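You operate a simulated robot arm through the tools that you are given. There is no shell and no other tool. Be economical: measure what you need, move in short steps, check, and stop when the job is done.

You run a simulated robot arm. Do the job below in one go: nothing can be reset, and whatever is moved stays where it is left.

JOB
Fetch the green pad from the bench top and set it on top of the dial gauge there.

Only the result counts: the job must be done as asked and must still hold three seconds after the hand-in. Knocking over, shifting, dropping, spilling or breaking anything else fails it.

ROBOT AND FRAMES
A 7-joint arm with a two-finger parallel gripper, fixed in place. Base frame: the origin is at the foot of the arm, x ahead of it, y to its left, z up; the work surface is at about z = 0. Lengths are in mm, angles in rad, forces in N, time in s.
With the tool pointing down near the work surface it reaches from about 220 to 580 mm from the base axis. Its first joint turns from -1.152 to 1.152 rad. Payload 2.5 kg.
Tool frame: the origin (TCP) lies between the finger pads and is the grasp point; the fingertips stand 23 mm ahead of it; z points along the fingers, y is the line along which they close. Largest opening 94 mm; finger width 38, thickness 10; the body of the gripper, 54 by 96 mm, starts 39 mm behind the TCP.
Orientation is that of the tool frame in the base frame, as a unit quaternion [x, y, z, w]. With the fingers straight down and closing along the base's y, the tool's x points along the base's -x, its y along +y and its z along -z.

CONTROLS
- The arm moves only by the tool apply_moves. Its argument "targets" is a list that holds one entry, the list of rows, each a list of 7 numbers: the turn, a rotation vector about the tool's x, y, z in rad, then the shift along the tool's x, y, z in mm, then the finger opening in mm, from 0 to 94. In form: [[[ax, ay, az, dx, dy, dz, fingers], ...]]. A call has 1 to 12 rows; each row is the pose to reach, as a shift and turn from the pose commanded when the call began, along the tool's axes at that moment. Rows are played at 5 a second. More than 50 mm and 0.15 rad between two rows, or a gripper value outside its range, and nothing of the call is played. A pose out of reach is approached as far as the arm can. The call stops where the force on the tool passes 40 N (or 10 N more than at its start, if that is more) or the arm is blocked; 0.2 s more then pass. The fingers move at their own pace (about 108 mm/s each) and stop on an object; they squeeze with about 25 N. The grip force told is the motor's: it shows also when the fingers shut on nothing. Time passes only in rows, and 0.2 s behind the last, so rows that repeat a pose let the fingers close. It gives the time, the measured TCP pose, the force on the tool (base axes), the opening and the grip force at its end, in the units of the frame above (readings bear some noise), and new pictures: "pictures" is both (left out), scene, wrist or none.
- Cameras (640 x 400 px; columns grow to the right, rows downward): "scene" is fixed at [80.3, -391.5, 551.5]; the picture's right is [0.99, -0.11, 0.00], its down [-0.06, -0.50, -0.86] and it looks along [0.10, 0.86, -0.51] (base axes); focal length 326 px, centre (320, 200). "wrist" rides on the gripper at [-39, 0, -44] in the tool frame; the picture's right is [0.00, -1.00, 0.00], its down [0.97, 0.00, -0.24] and it looks along [0.24, 0.00, 0.97] (tool axes); focal length 218 px, centre (320, 200). There is no depth. A picture from a camera that has moved, and an enlarged one, comes with that camera's place and axes in the base frame and with its lens.
- zoom(camera, box): a new picture of the part [left, top, right, bottom] of that camera's present view, enlarged. No time passes.
- finish_job(): hands the job in; it is judged then, once.

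Work in short steps. Places have to be worked out from the pictures, the camera data and where the tool is seen: move nearer, look again, correct. Check each grasp and each placing, and mend what went wrong. You have 90 turns and 150 pictures in all, those below and enlarged ones among them. Open the gripper and draw the arm clear of the work before you hand the job in, unless the task says otherwise; then end with one line.

The tools are called after "Request:" by a JSON object that holds its "api" and its "payload". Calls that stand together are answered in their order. apply_moves: Moves the arm, as the interface text tells. Its arguments: {"type":"object","properties":{"targets":{"type":"array"},"pictures":{"type":"string","enum":["both","scene","wrist","none"]}},"required":["targets"]} The other tools are called the same way: zoom (camera, box) takes an enlarged picture of a part of a camera's view; finish_job () hands the job in.

At the start:

```text
t: 0.0
tcp_pos: [285.2, 340.4, 303.3]
tool_rot: [0.0, 1.0, 0.0, 0.0]
force: [-1.5, -0.5, 0.1]
width: 94.2
finger_force: 0.0
```

scene: 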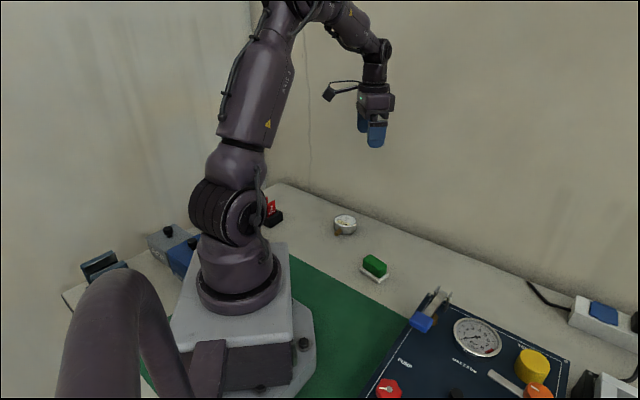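
wrist: 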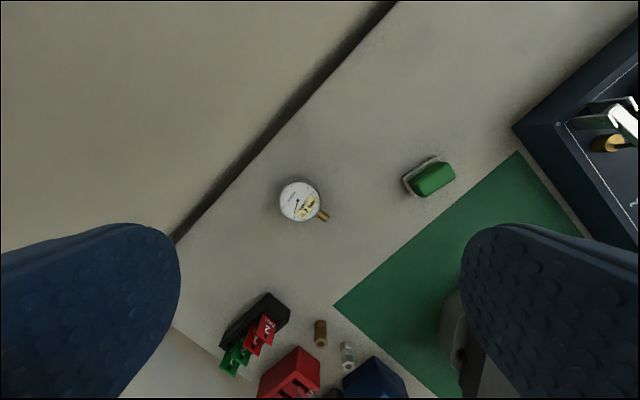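

The bench shows a green pad (on a white tray or base) and a small dial gauge. I zoom in on both to see their shapes.

Request:
{"api": "zoom", "payload": {"camera": "wrist", "box": [260, 140, 480, 250]}}

Request:
{"api": "zoom", "payload": {"camera": "scene", "box": [310, 200, 410, 290]}}

```text
2.91 times, centred on (370, 195) of wrist
camera zoom: at [323.4, 340.7, 346.5], right [0.0, -1.0, 0.0], down [-0.97, 0.0, 0.24], along [-0.24, 0.0, -0.97], focal length 635 px, centre (174, 214)
```

zoom: 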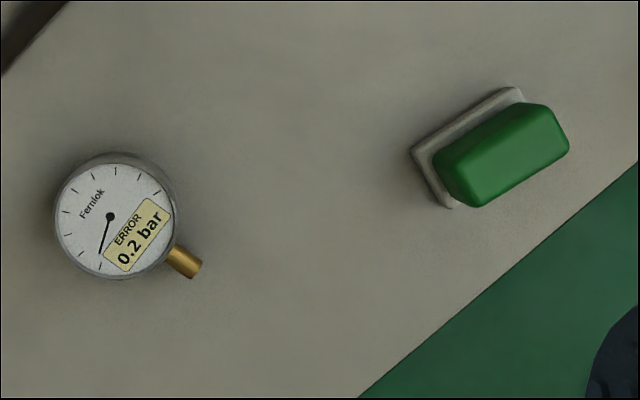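

```text
4.44 times, centred on (360, 245) of scene
camera zoom: at [80.3, -391.5, 551.5], right [0.99, -0.11, 0.0], down [-0.06, -0.5, -0.86], along [0.1, 0.86, -0.51], focal length 1448 px, centre (142, 0)
```

zoom: 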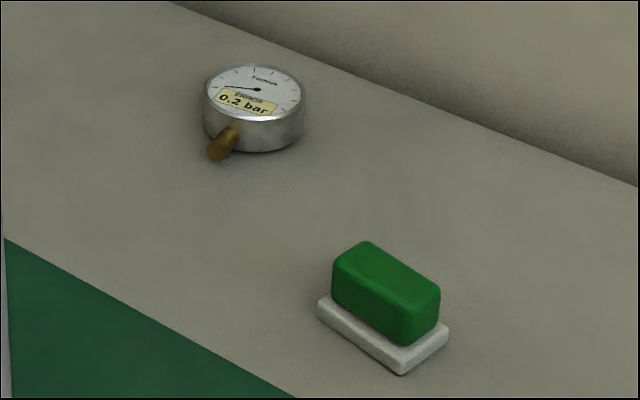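

Both views agree: the pad's top is centred near (276, 180, 34) with its long axis about -60° in the base, and the gauge face is near (243, 374, 26). I move above the pad, turning to close across its short side.

Request:
{"api": "apply_moves", "payload": {"targets": [[[0, 0, 0.13, 1, -20, 19, 94], [0, 0, 0.26, 2, -40, 38, 94], [0, 0, 0.39, 3, -60, 57, 94], [0, 0, 0.52, 4, -80, 76, 94], [0, 0, 0.65, 5, -100, 95, 94], [0, 0, 0.78, 6, -120, 114, 94], [0, 0, 0.91, 8, -140, 133, 94], [0, 0, 1.04, 9, -160, 150, 94], [0, 0, 1.04, 9, -160, 150, 94]]]}}

```text
t: 2.0
tcp_pos: [275.0, 180.9, 151.4]
tool_rot: [0.498, 0.867, -0.001, 0.0]
force: [0.6, 0.1, -0.8]
width: 94.1
finger_force: 0.0
camera wrist: at [294.9, 146.3, 195.4], right [-0.86, -0.5, 0.0], down [-0.49, 0.84, 0.24], along [-0.12, 0.21, -0.97], focal length 218 px, centre (320, 200)
```

scene: 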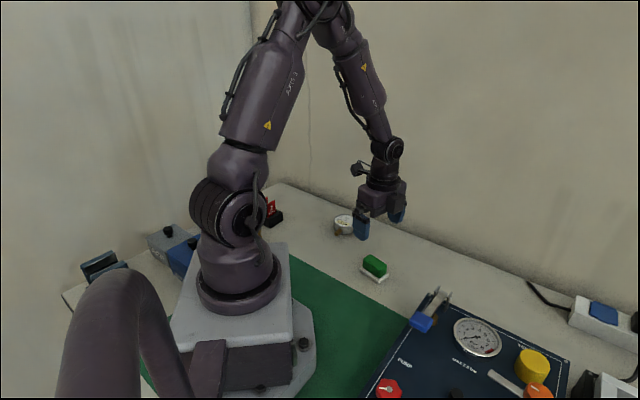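
wrist: 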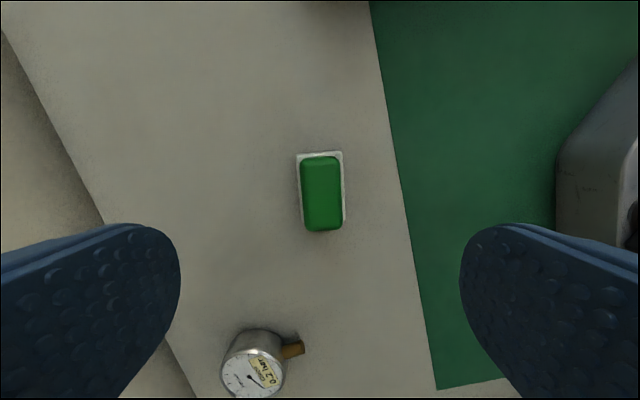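

Request:
{"api": "zoom", "payload": {"camera": "wrist", "box": [270, 140, 370, 240]}}

```text
4.00 times, centred on (320, 190) of wrist
camera zoom: at [294.9, 146.3, 195.4], right [-0.86, -0.5, 0.0], down [-0.49, 0.84, 0.24], along [-0.12, 0.21, -0.97], focal length 873 px, centre (320, 240)
```

zoom: 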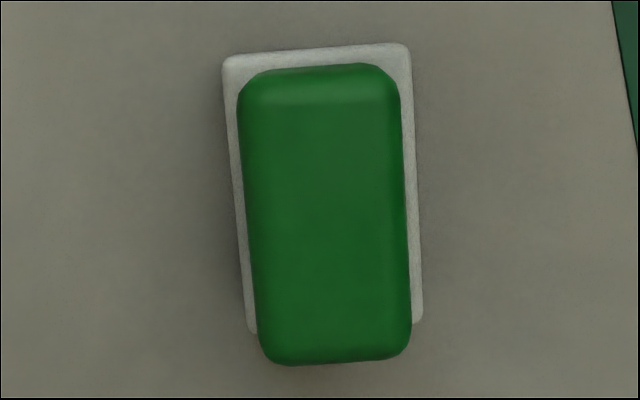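

The pad is nearly centred: off about -4 mm in tool x and -1 mm in tool y, and turned -0.06 rad. I correct that and descend part way with the fingers still open, to see how the green part and the white slab relate.

Request:
{"api": "apply_moves", "payload": {"targets": [[[0, 0, -0.06, -2, -1, 25, 94], [0, 0, -0.06, -4, -1, 50, 94], [0, 0, -0.06, -4, -1, 75, 94], [0, 0, -0.06, -4, -1, 90, 94]]]}}

Request:
{"api": "zoom", "payload": {"camera": "scene", "box": [330, 210, 430, 290]}}

```text
t: 3.0
tcp_pos: [276.2, 177.1, 62.0]
tool_rot: [0.471, 0.882, 0.0, 0.0]
force: [-1.3, -0.2, -0.2]
width: 94.1
finger_force: 0.0
camera wrist: at [297.9, 144.9, 105.8], right [-0.83, -0.56, 0.0], down [-0.54, 0.81, 0.24], along [-0.13, 0.2, -0.97], focal length 218 px, centre (320, 200)
```

scene: 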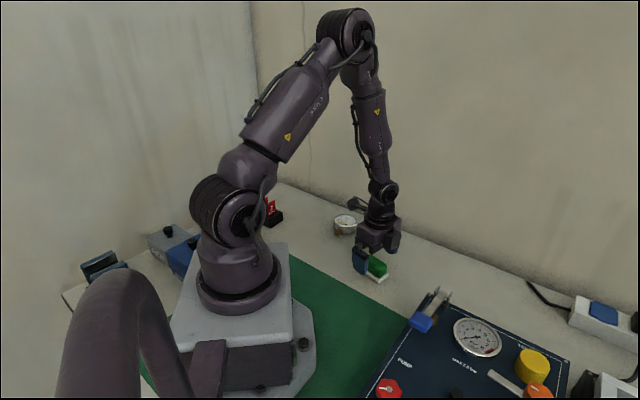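
wrist: 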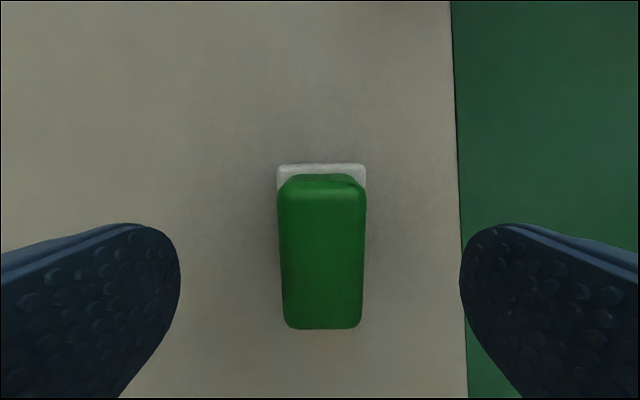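

```text
5.00 times, centred on (380, 250) of scene
camera zoom: at [80.3, -391.5, 551.5], right [0.99, -0.11, 0.0], down [-0.06, -0.5, -0.86], along [0.1, 0.86, -0.51], focal length 1630 px, centre (20, -50)
```

zoom: 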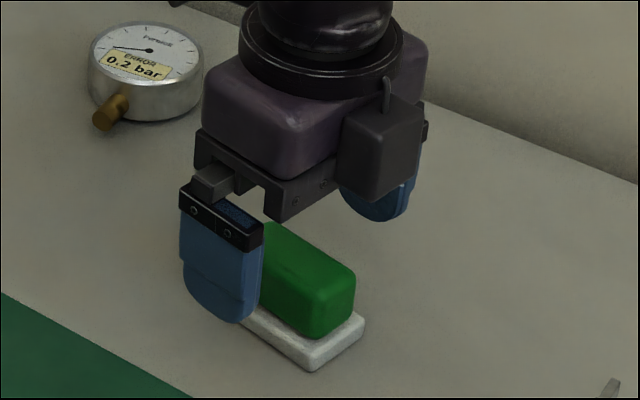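

The jaws straddle the pad. I go down to TCP z of about 37, which keeps the tips just above the white slab, and close on the green block.

Request:
{"api": "apply_moves", "payload": {"targets": [[[0, 0, 0, 0, -1, 12, 94], [0, 0, 0, 0, -1, 25, 94], [0, 0, 0, 0, -1, 25, 60], [0, 0, 0, 0, -1, 25, 10], [0, 0, 0, 0, -1, 25, 10], [0, 0, 0, 0, -1, 25, 10]]]}}

Request:
{"api": "zoom", "payload": {"camera": "scene", "box": [330, 210, 430, 290]}}

```text
t: 4.4
tcp_pos: [276.2, 176.3, 37.3]
tool_rot: [0.471, 0.882, 0.0, 0.0]
force: [0.3, -0.8, 0.6]
width: 29.2
finger_force: 25.0
camera wrist: at [297.5, 144.3, 81.5], right [-0.83, -0.56, 0.0], down [-0.54, 0.81, 0.24], along [-0.13, 0.2, -0.97], focal length 218 px, centre (320, 200)
```

scene: 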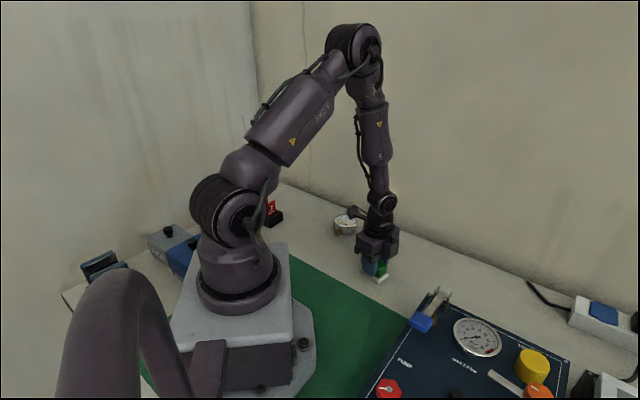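
wrist: 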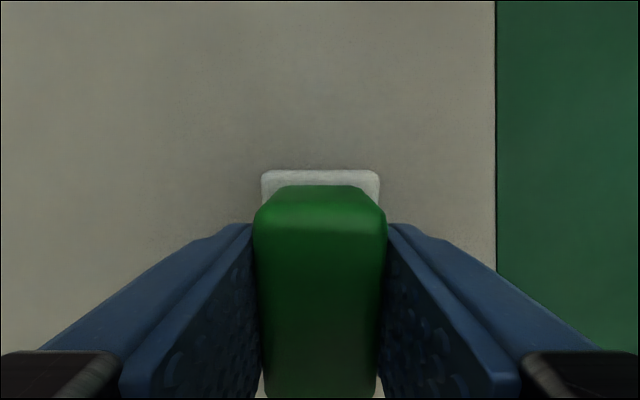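

```text
5.00 times, centred on (380, 250) of scene
camera zoom: at [80.3, -391.5, 551.5], right [0.99, -0.11, 0.0], down [-0.06, -0.5, -0.86], along [0.1, 0.86, -0.51], focal length 1630 px, centre (20, -50)
```

zoom: 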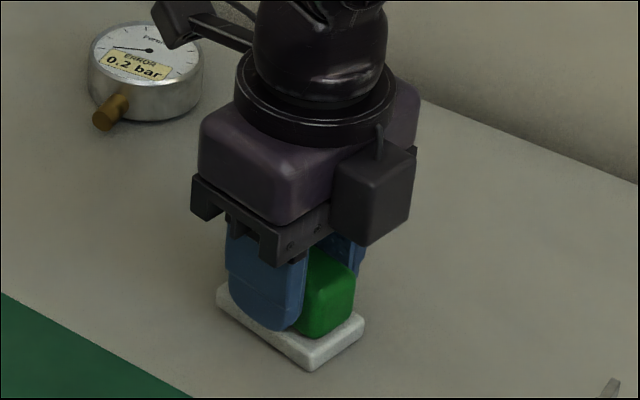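

The fingers hold the green block at 29 mm. I lift slowly to find out whether the white slab comes along.

Request:
{"api": "apply_moves", "payload": {"targets": [[[0, 0, 0, 0, 0, -8, 10], [0, 0, 0, 0, 0, -20, 10], [0, 0, 0, 0, 0, -35, 10]]]}}

Request:
{"api": "zoom", "payload": {"camera": "scene", "box": [330, 210, 430, 290]}}

```text
t: 5.2
tcp_pos: [277.3, 176.0, 70.7]
tool_rot: [0.47, 0.883, 0.0, 0.0]
force: [0.7, 0.1, 0.1]
width: 29.2
finger_force: 25.2
camera wrist: at [297.1, 143.8, 116.2], right [-0.83, -0.56, 0.0], down [-0.54, 0.81, 0.24], along [-0.13, 0.2, -0.97], focal length 218 px, centre (320, 200)
```

scene: 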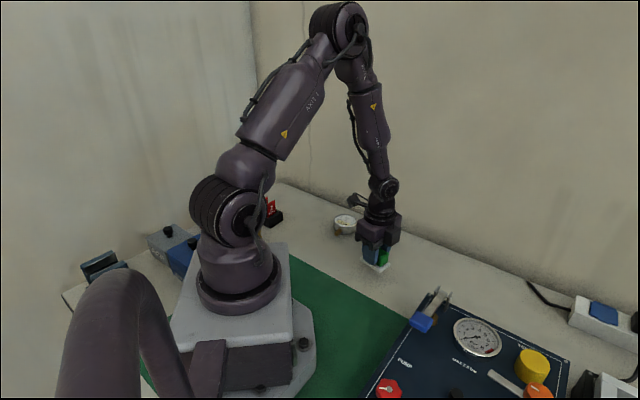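
wrist: 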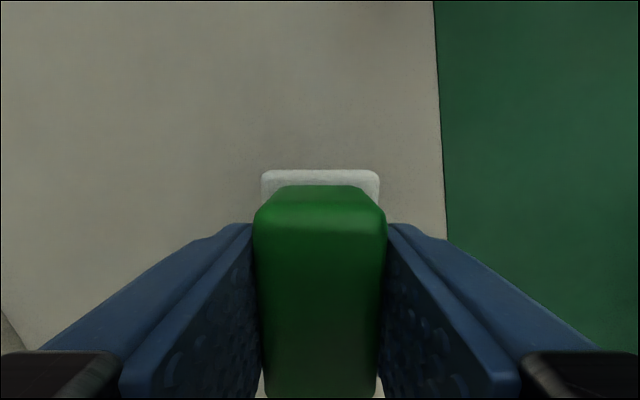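

```text
5.00 times, centred on (380, 250) of scene
camera zoom: at [80.3, -391.5, 551.5], right [0.99, -0.11, 0.0], down [-0.06, -0.5, -0.86], along [0.1, 0.86, -0.51], focal length 1630 px, centre (20, -50)
```

zoom: 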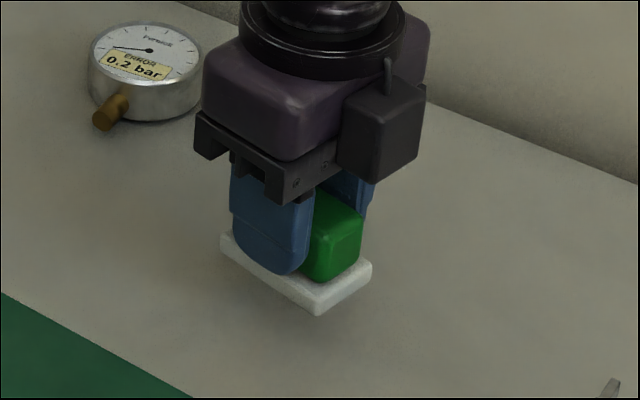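

Pad and white base are one piece, gripped firmly. Three views put the gauge's centre at about (242.5, 374) with its top at z about 25. I raise to z of about 120 and travel above it.

Request:
{"api": "apply_moves", "payload": {"targets": [[[0, 0, 0, 0, 0, -25, 10], [0, 0, 0, 5, 2, -48, 10], [0, 0, 0, 30, 13, -48, 10], [0, 0, 0, 60, 27, -48, 10], [0, 0, 0, 90, 40, -48, 10], [0, 0, 0, 120, 54, -48, 10], [0, 0, 0, 150, 67, -48, 10], [0, 0, 0, 172, 77, -48, 10], [0, 0, 0, 183, 82, -48, 10], [0, 0, 0, 183, 82, -48, 10]]]}}

Request:
{"api": "zoom", "payload": {"camera": "scene", "box": [300, 170, 400, 250]}}

```text
t: 7.4
tcp_pos: [240.8, 374.2, 120.8]
tool_rot: [0.471, 0.882, 0.0, 0.001]
force: [-0.6, 0.9, -0.6]
width: 29.4
finger_force: 24.9
camera wrist: at [263.2, 342.1, 164.2], right [-0.83, -0.56, 0.0], down [-0.54, 0.81, 0.24], along [-0.13, 0.2, -0.97], focal length 218 px, centre (320, 200)
```

scene: 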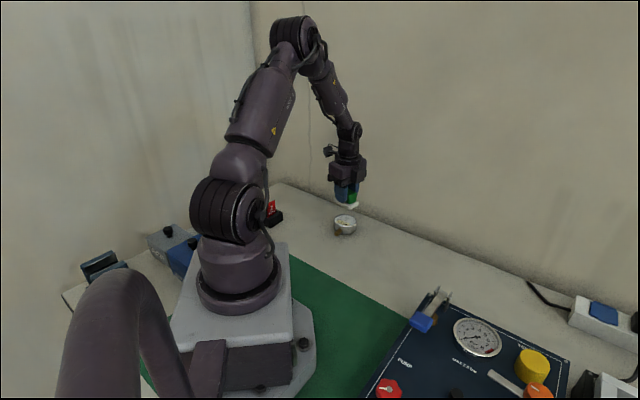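
wrist: 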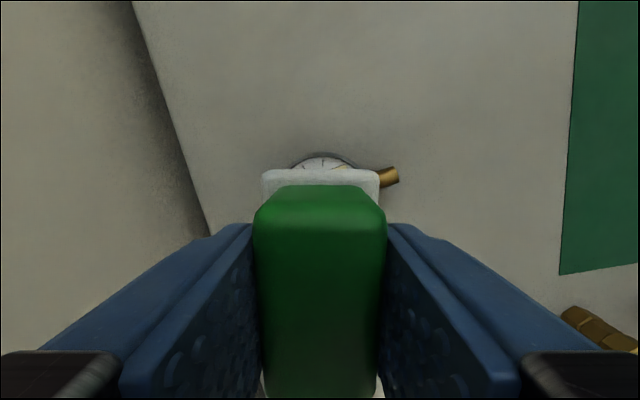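

```text
5.00 times, centred on (350, 210) of scene
camera zoom: at [80.3, -391.5, 551.5], right [0.99, -0.11, 0.0], down [-0.06, -0.5, -0.86], along [0.1, 0.86, -0.51], focal length 1630 px, centre (170, 150)
```

zoom: 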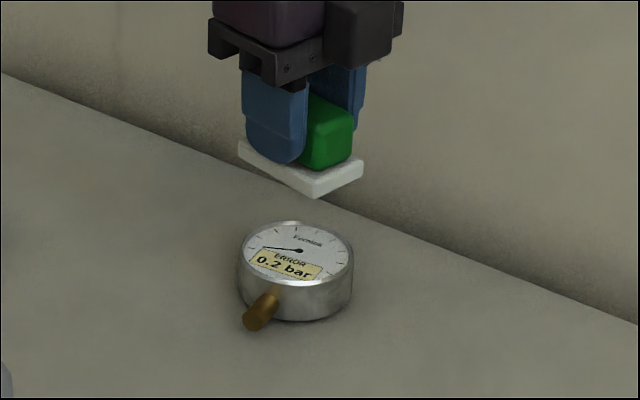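

The pad is laterally centred over the gauge in both views. I descend to TCP z of about 72, roughly 9 mm above contact, and recheck.

Request:
{"api": "apply_moves", "payload": {"targets": [[[0, 0, 0, 0, 0, 20, 10], [0, 0, 0, 0, 0, 38, 10], [0, 0, 0, 0, 0, 48, 10], [0, 0, 0, 0, 0, 48, 10]]]}}

Request:
{"api": "zoom", "payload": {"camera": "scene", "box": [310, 190, 385, 250]}}

Request:
{"api": "zoom", "payload": {"camera": "wrist", "box": [240, 120, 400, 220]}}

```text
t: 8.4
tcp_pos: [242.1, 373.3, 73.4]
tool_rot: [0.469, 0.883, 0.0, -0.001]
force: [0.3, 0.9, -0.7]
width: 29.4
finger_force: 24.7
camera wrist: at [263.4, 341.7, 116.2], right [-0.83, -0.56, 0.0], down [-0.54, 0.81, 0.24], along [-0.13, 0.2, -0.97], focal length 218 px, centre (320, 200)
```

scene: 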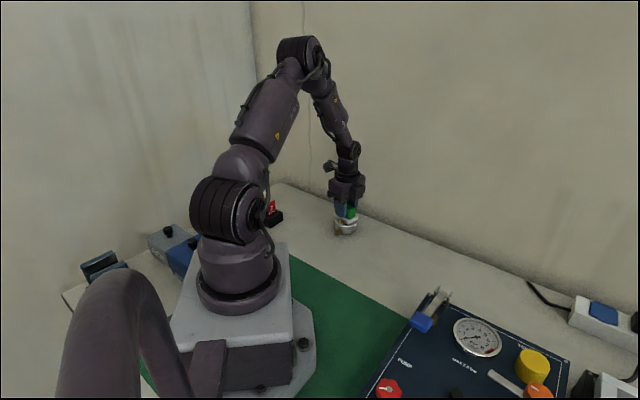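
wrist: 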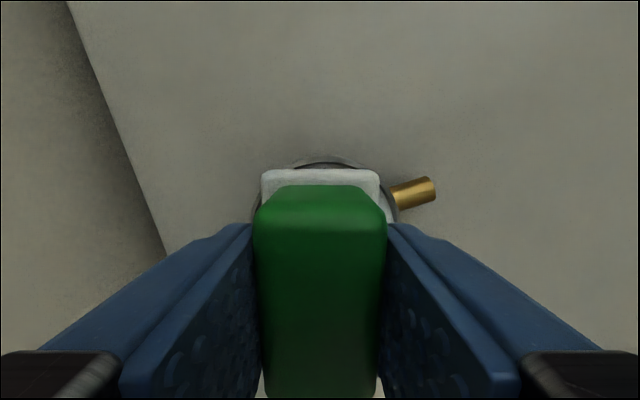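

```text
6.67 times, centred on (348, 220) of scene
camera zoom: at [80.3, -391.5, 551.5], right [0.99, -0.11, 0.0], down [-0.06, -0.5, -0.86], along [0.1, 0.86, -0.51], focal length 2173 px, centre (137, 67)
```

zoom: 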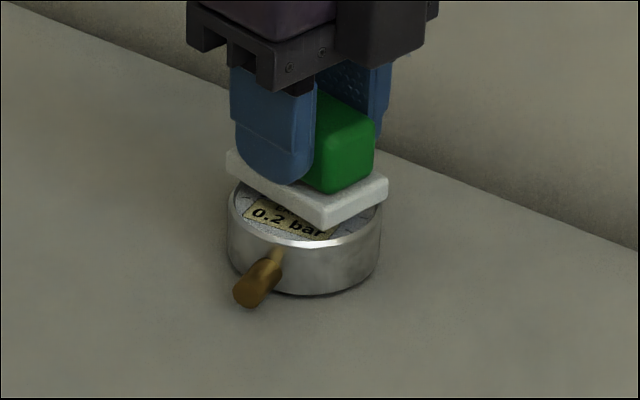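

```text
4.00 times, centred on (320, 170) of wrist
camera zoom: at [263.4, 341.7, 116.2], right [-0.83, -0.56, 0.0], down [-0.54, 0.81, 0.24], along [-0.13, 0.2, -0.97], focal length 873 px, centre (320, 320)
```

zoom: 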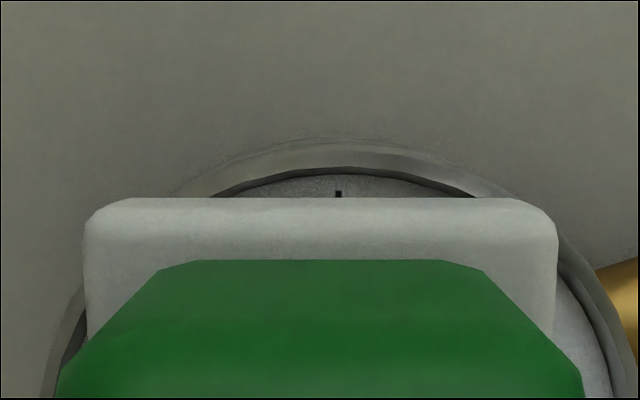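

The gauge centre is about 2.5 mm toward tool -y and 2 mm toward tool -x from the pad's centre. I correct that and lower 6 mm.

Request:
{"api": "apply_moves", "payload": {"targets": [[[0, 0, 0, -2, -2.5, 0, 10], [0, 0, 0, -2, -2.5, 3, 10], [0, 0, 0, -2, -2.5, 6, 10], [0, 0, 0, -2, -2.5, 6, 10]]], "pictures": "none"}}

Request:
{"api": "zoom", "payload": {"camera": "scene", "box": [310, 190, 385, 250]}}

Request:
{"api": "zoom", "payload": {"camera": "wrist", "box": [240, 120, 400, 220]}}

```text
t: 9.4
tcp_pos: [241.9, 371.4, 68.0]
tool_rot: [0.471, 0.882, 0.0, 0.001]
force: [-2.2, -2.4, 10.3]
width: 29.2
finger_force: 25.0
```

```text
6.67 times, centred on (348, 220) of scene
camera zoom: at [80.2, -391.6, 551.5], right [0.99, -0.11, 0.0], down [-0.06, -0.5, -0.86], along [0.1, 0.86, -0.51], focal length 2173 px, centre (137, 67)
```

zoom: 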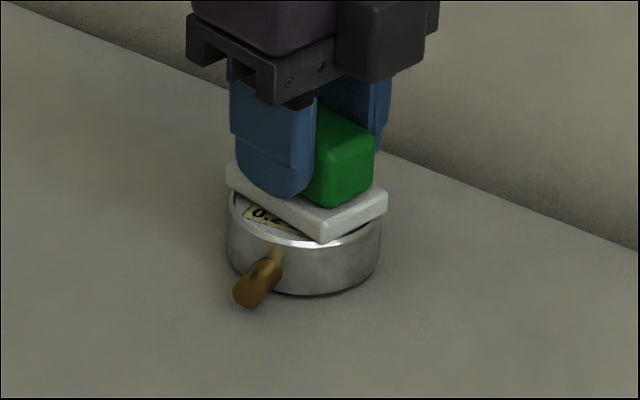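

```text
4.00 times, centred on (320, 170) of wrist
camera zoom: at [262.9, 338.8, 111.2], right [-0.83, -0.56, 0.0], down [-0.54, 0.81, 0.24], along [-0.13, 0.2, -0.97], focal length 873 px, centre (320, 320)
```

zoom: 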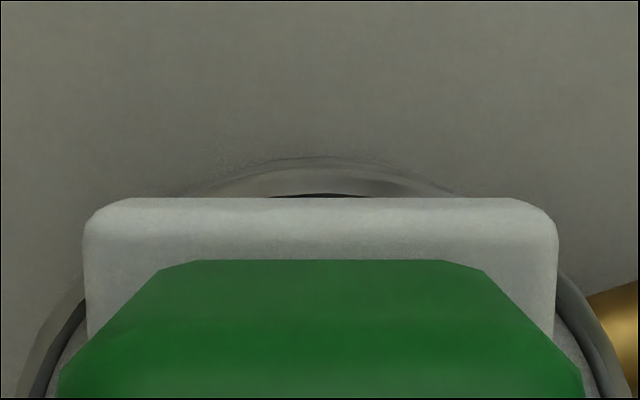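

Contact is felt (10 N up), and the pad is centred and flat on the rim. I ease off slightly, open the fingers and check before retreating.

Request:
{"api": "apply_moves", "payload": {"targets": [[[0, 0, 0, 0, 0, -0.5, 10], [0, 0, 0, 0, 0, -0.5, 40], [0, 0, 0, 0, 0, -0.5, 70], [0, 0, 0, 0, 0, -0.5, 70]]], "pictures": "wrist"}}

Request:
{"api": "zoom", "payload": {"camera": "scene", "box": [310, 190, 385, 250]}}

```text
t: 10.4
tcp_pos: [240.8, 371.1, 67.5]
tool_rot: [0.47, 0.883, 0.001, 0.0]
force: [0.0, -0.2, 0.5]
width: 70.0
finger_force: 0.1
camera wrist: at [262.7, 338.8, 111.2], right [-0.83, -0.56, 0.0], down [-0.54, 0.81, 0.24], along [-0.13, 0.2, -0.97], focal length 218 px, centre (320, 200)
```

wrist: 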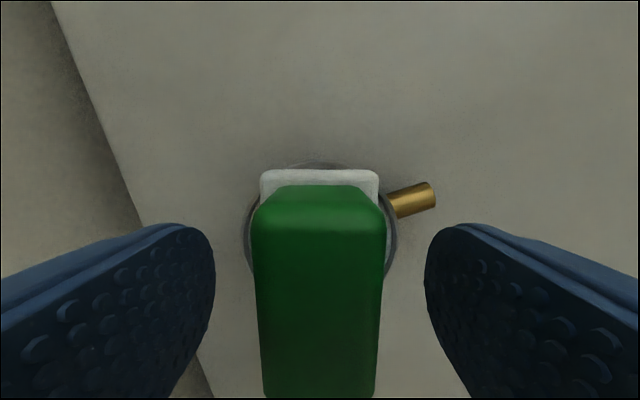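

```text
6.67 times, centred on (348, 220) of scene
camera zoom: at [80.3, -391.5, 551.5], right [0.99, -0.11, 0.0], down [-0.06, -0.5, -0.86], along [0.1, 0.86, -0.51], focal length 2173 px, centre (137, 67)
```

zoom: 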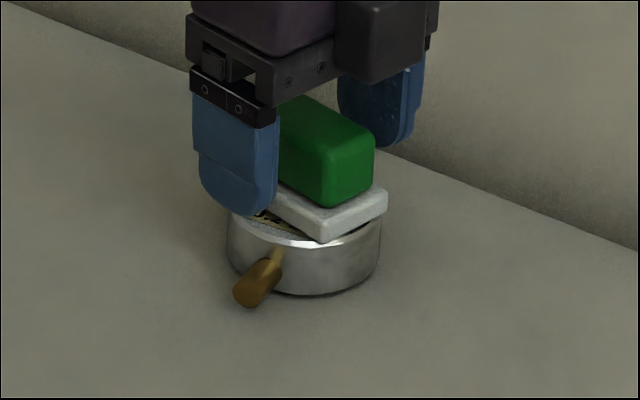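

The pad rests on the gauge with the fingers clear of it. I go straight up, away from the work.

Request:
{"api": "apply_moves", "payload": {"targets": [[[0, 0, 0, 0, 0, -15, 70], [0, 0, 0, 0, 0, -40, 80], [0, 0, 0, 0, 0, -80, 90], [0, 0, 0, 0, 0, -120, 90], [0, 0, 0, -30, 0, -150, 90], [0, 0, 0, -60, 0, -150, 90], [0, 0, 0, -60, 0, -150, 90]]]}}

Request:
{"api": "zoom", "payload": {"camera": "scene", "box": [310, 190, 385, 250]}}

```text
t: 12.0
tcp_pos: [275.3, 321.5, 216.5]
tool_rot: [0.471, 0.882, -0.001, 0.001]
force: [0.5, 0.4, -0.2]
width: 90.1
finger_force: 0.1
camera wrist: at [296.4, 289.2, 260.3], right [-0.83, -0.56, 0.0], down [-0.54, 0.81, 0.24], along [-0.13, 0.2, -0.97], focal length 218 px, centre (320, 200)
```

scene: 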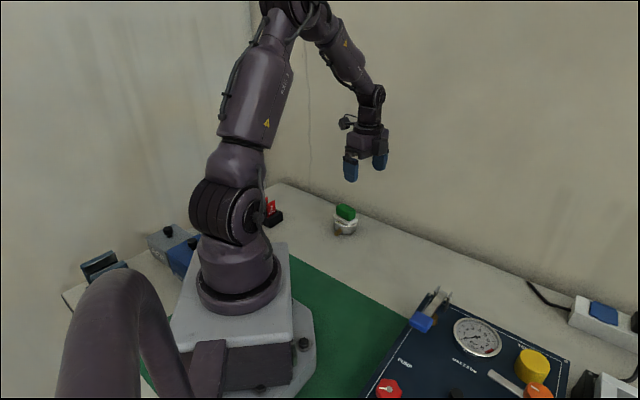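
wrist: 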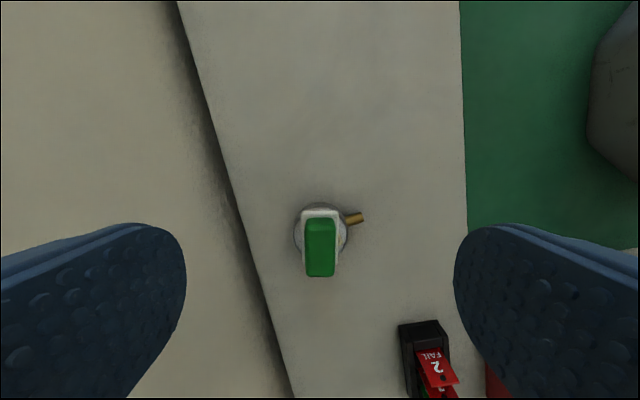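

```text
6.67 times, centred on (348, 220) of scene
camera zoom: at [80.3, -391.5, 551.5], right [0.99, -0.11, 0.0], down [-0.06, -0.5, -0.86], along [0.1, 0.86, -0.51], focal length 2173 px, centre (137, 67)
```

zoom: 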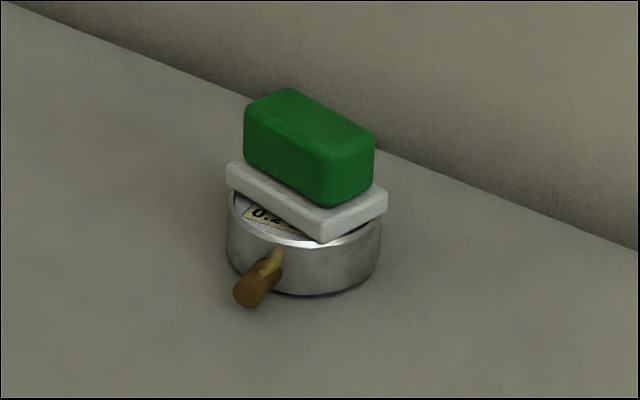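

The pad sits flat and centred on the gauge, which has not moved, and the arm is clear. I hand in the job.

Request:
{"api": "finish_job", "payload": {}}

```text
The job is handed in.
```

The green pad, with its attached white base, is resting flat and centred on top of the bench's dial gauge; the gripper is open and the arm is clear.
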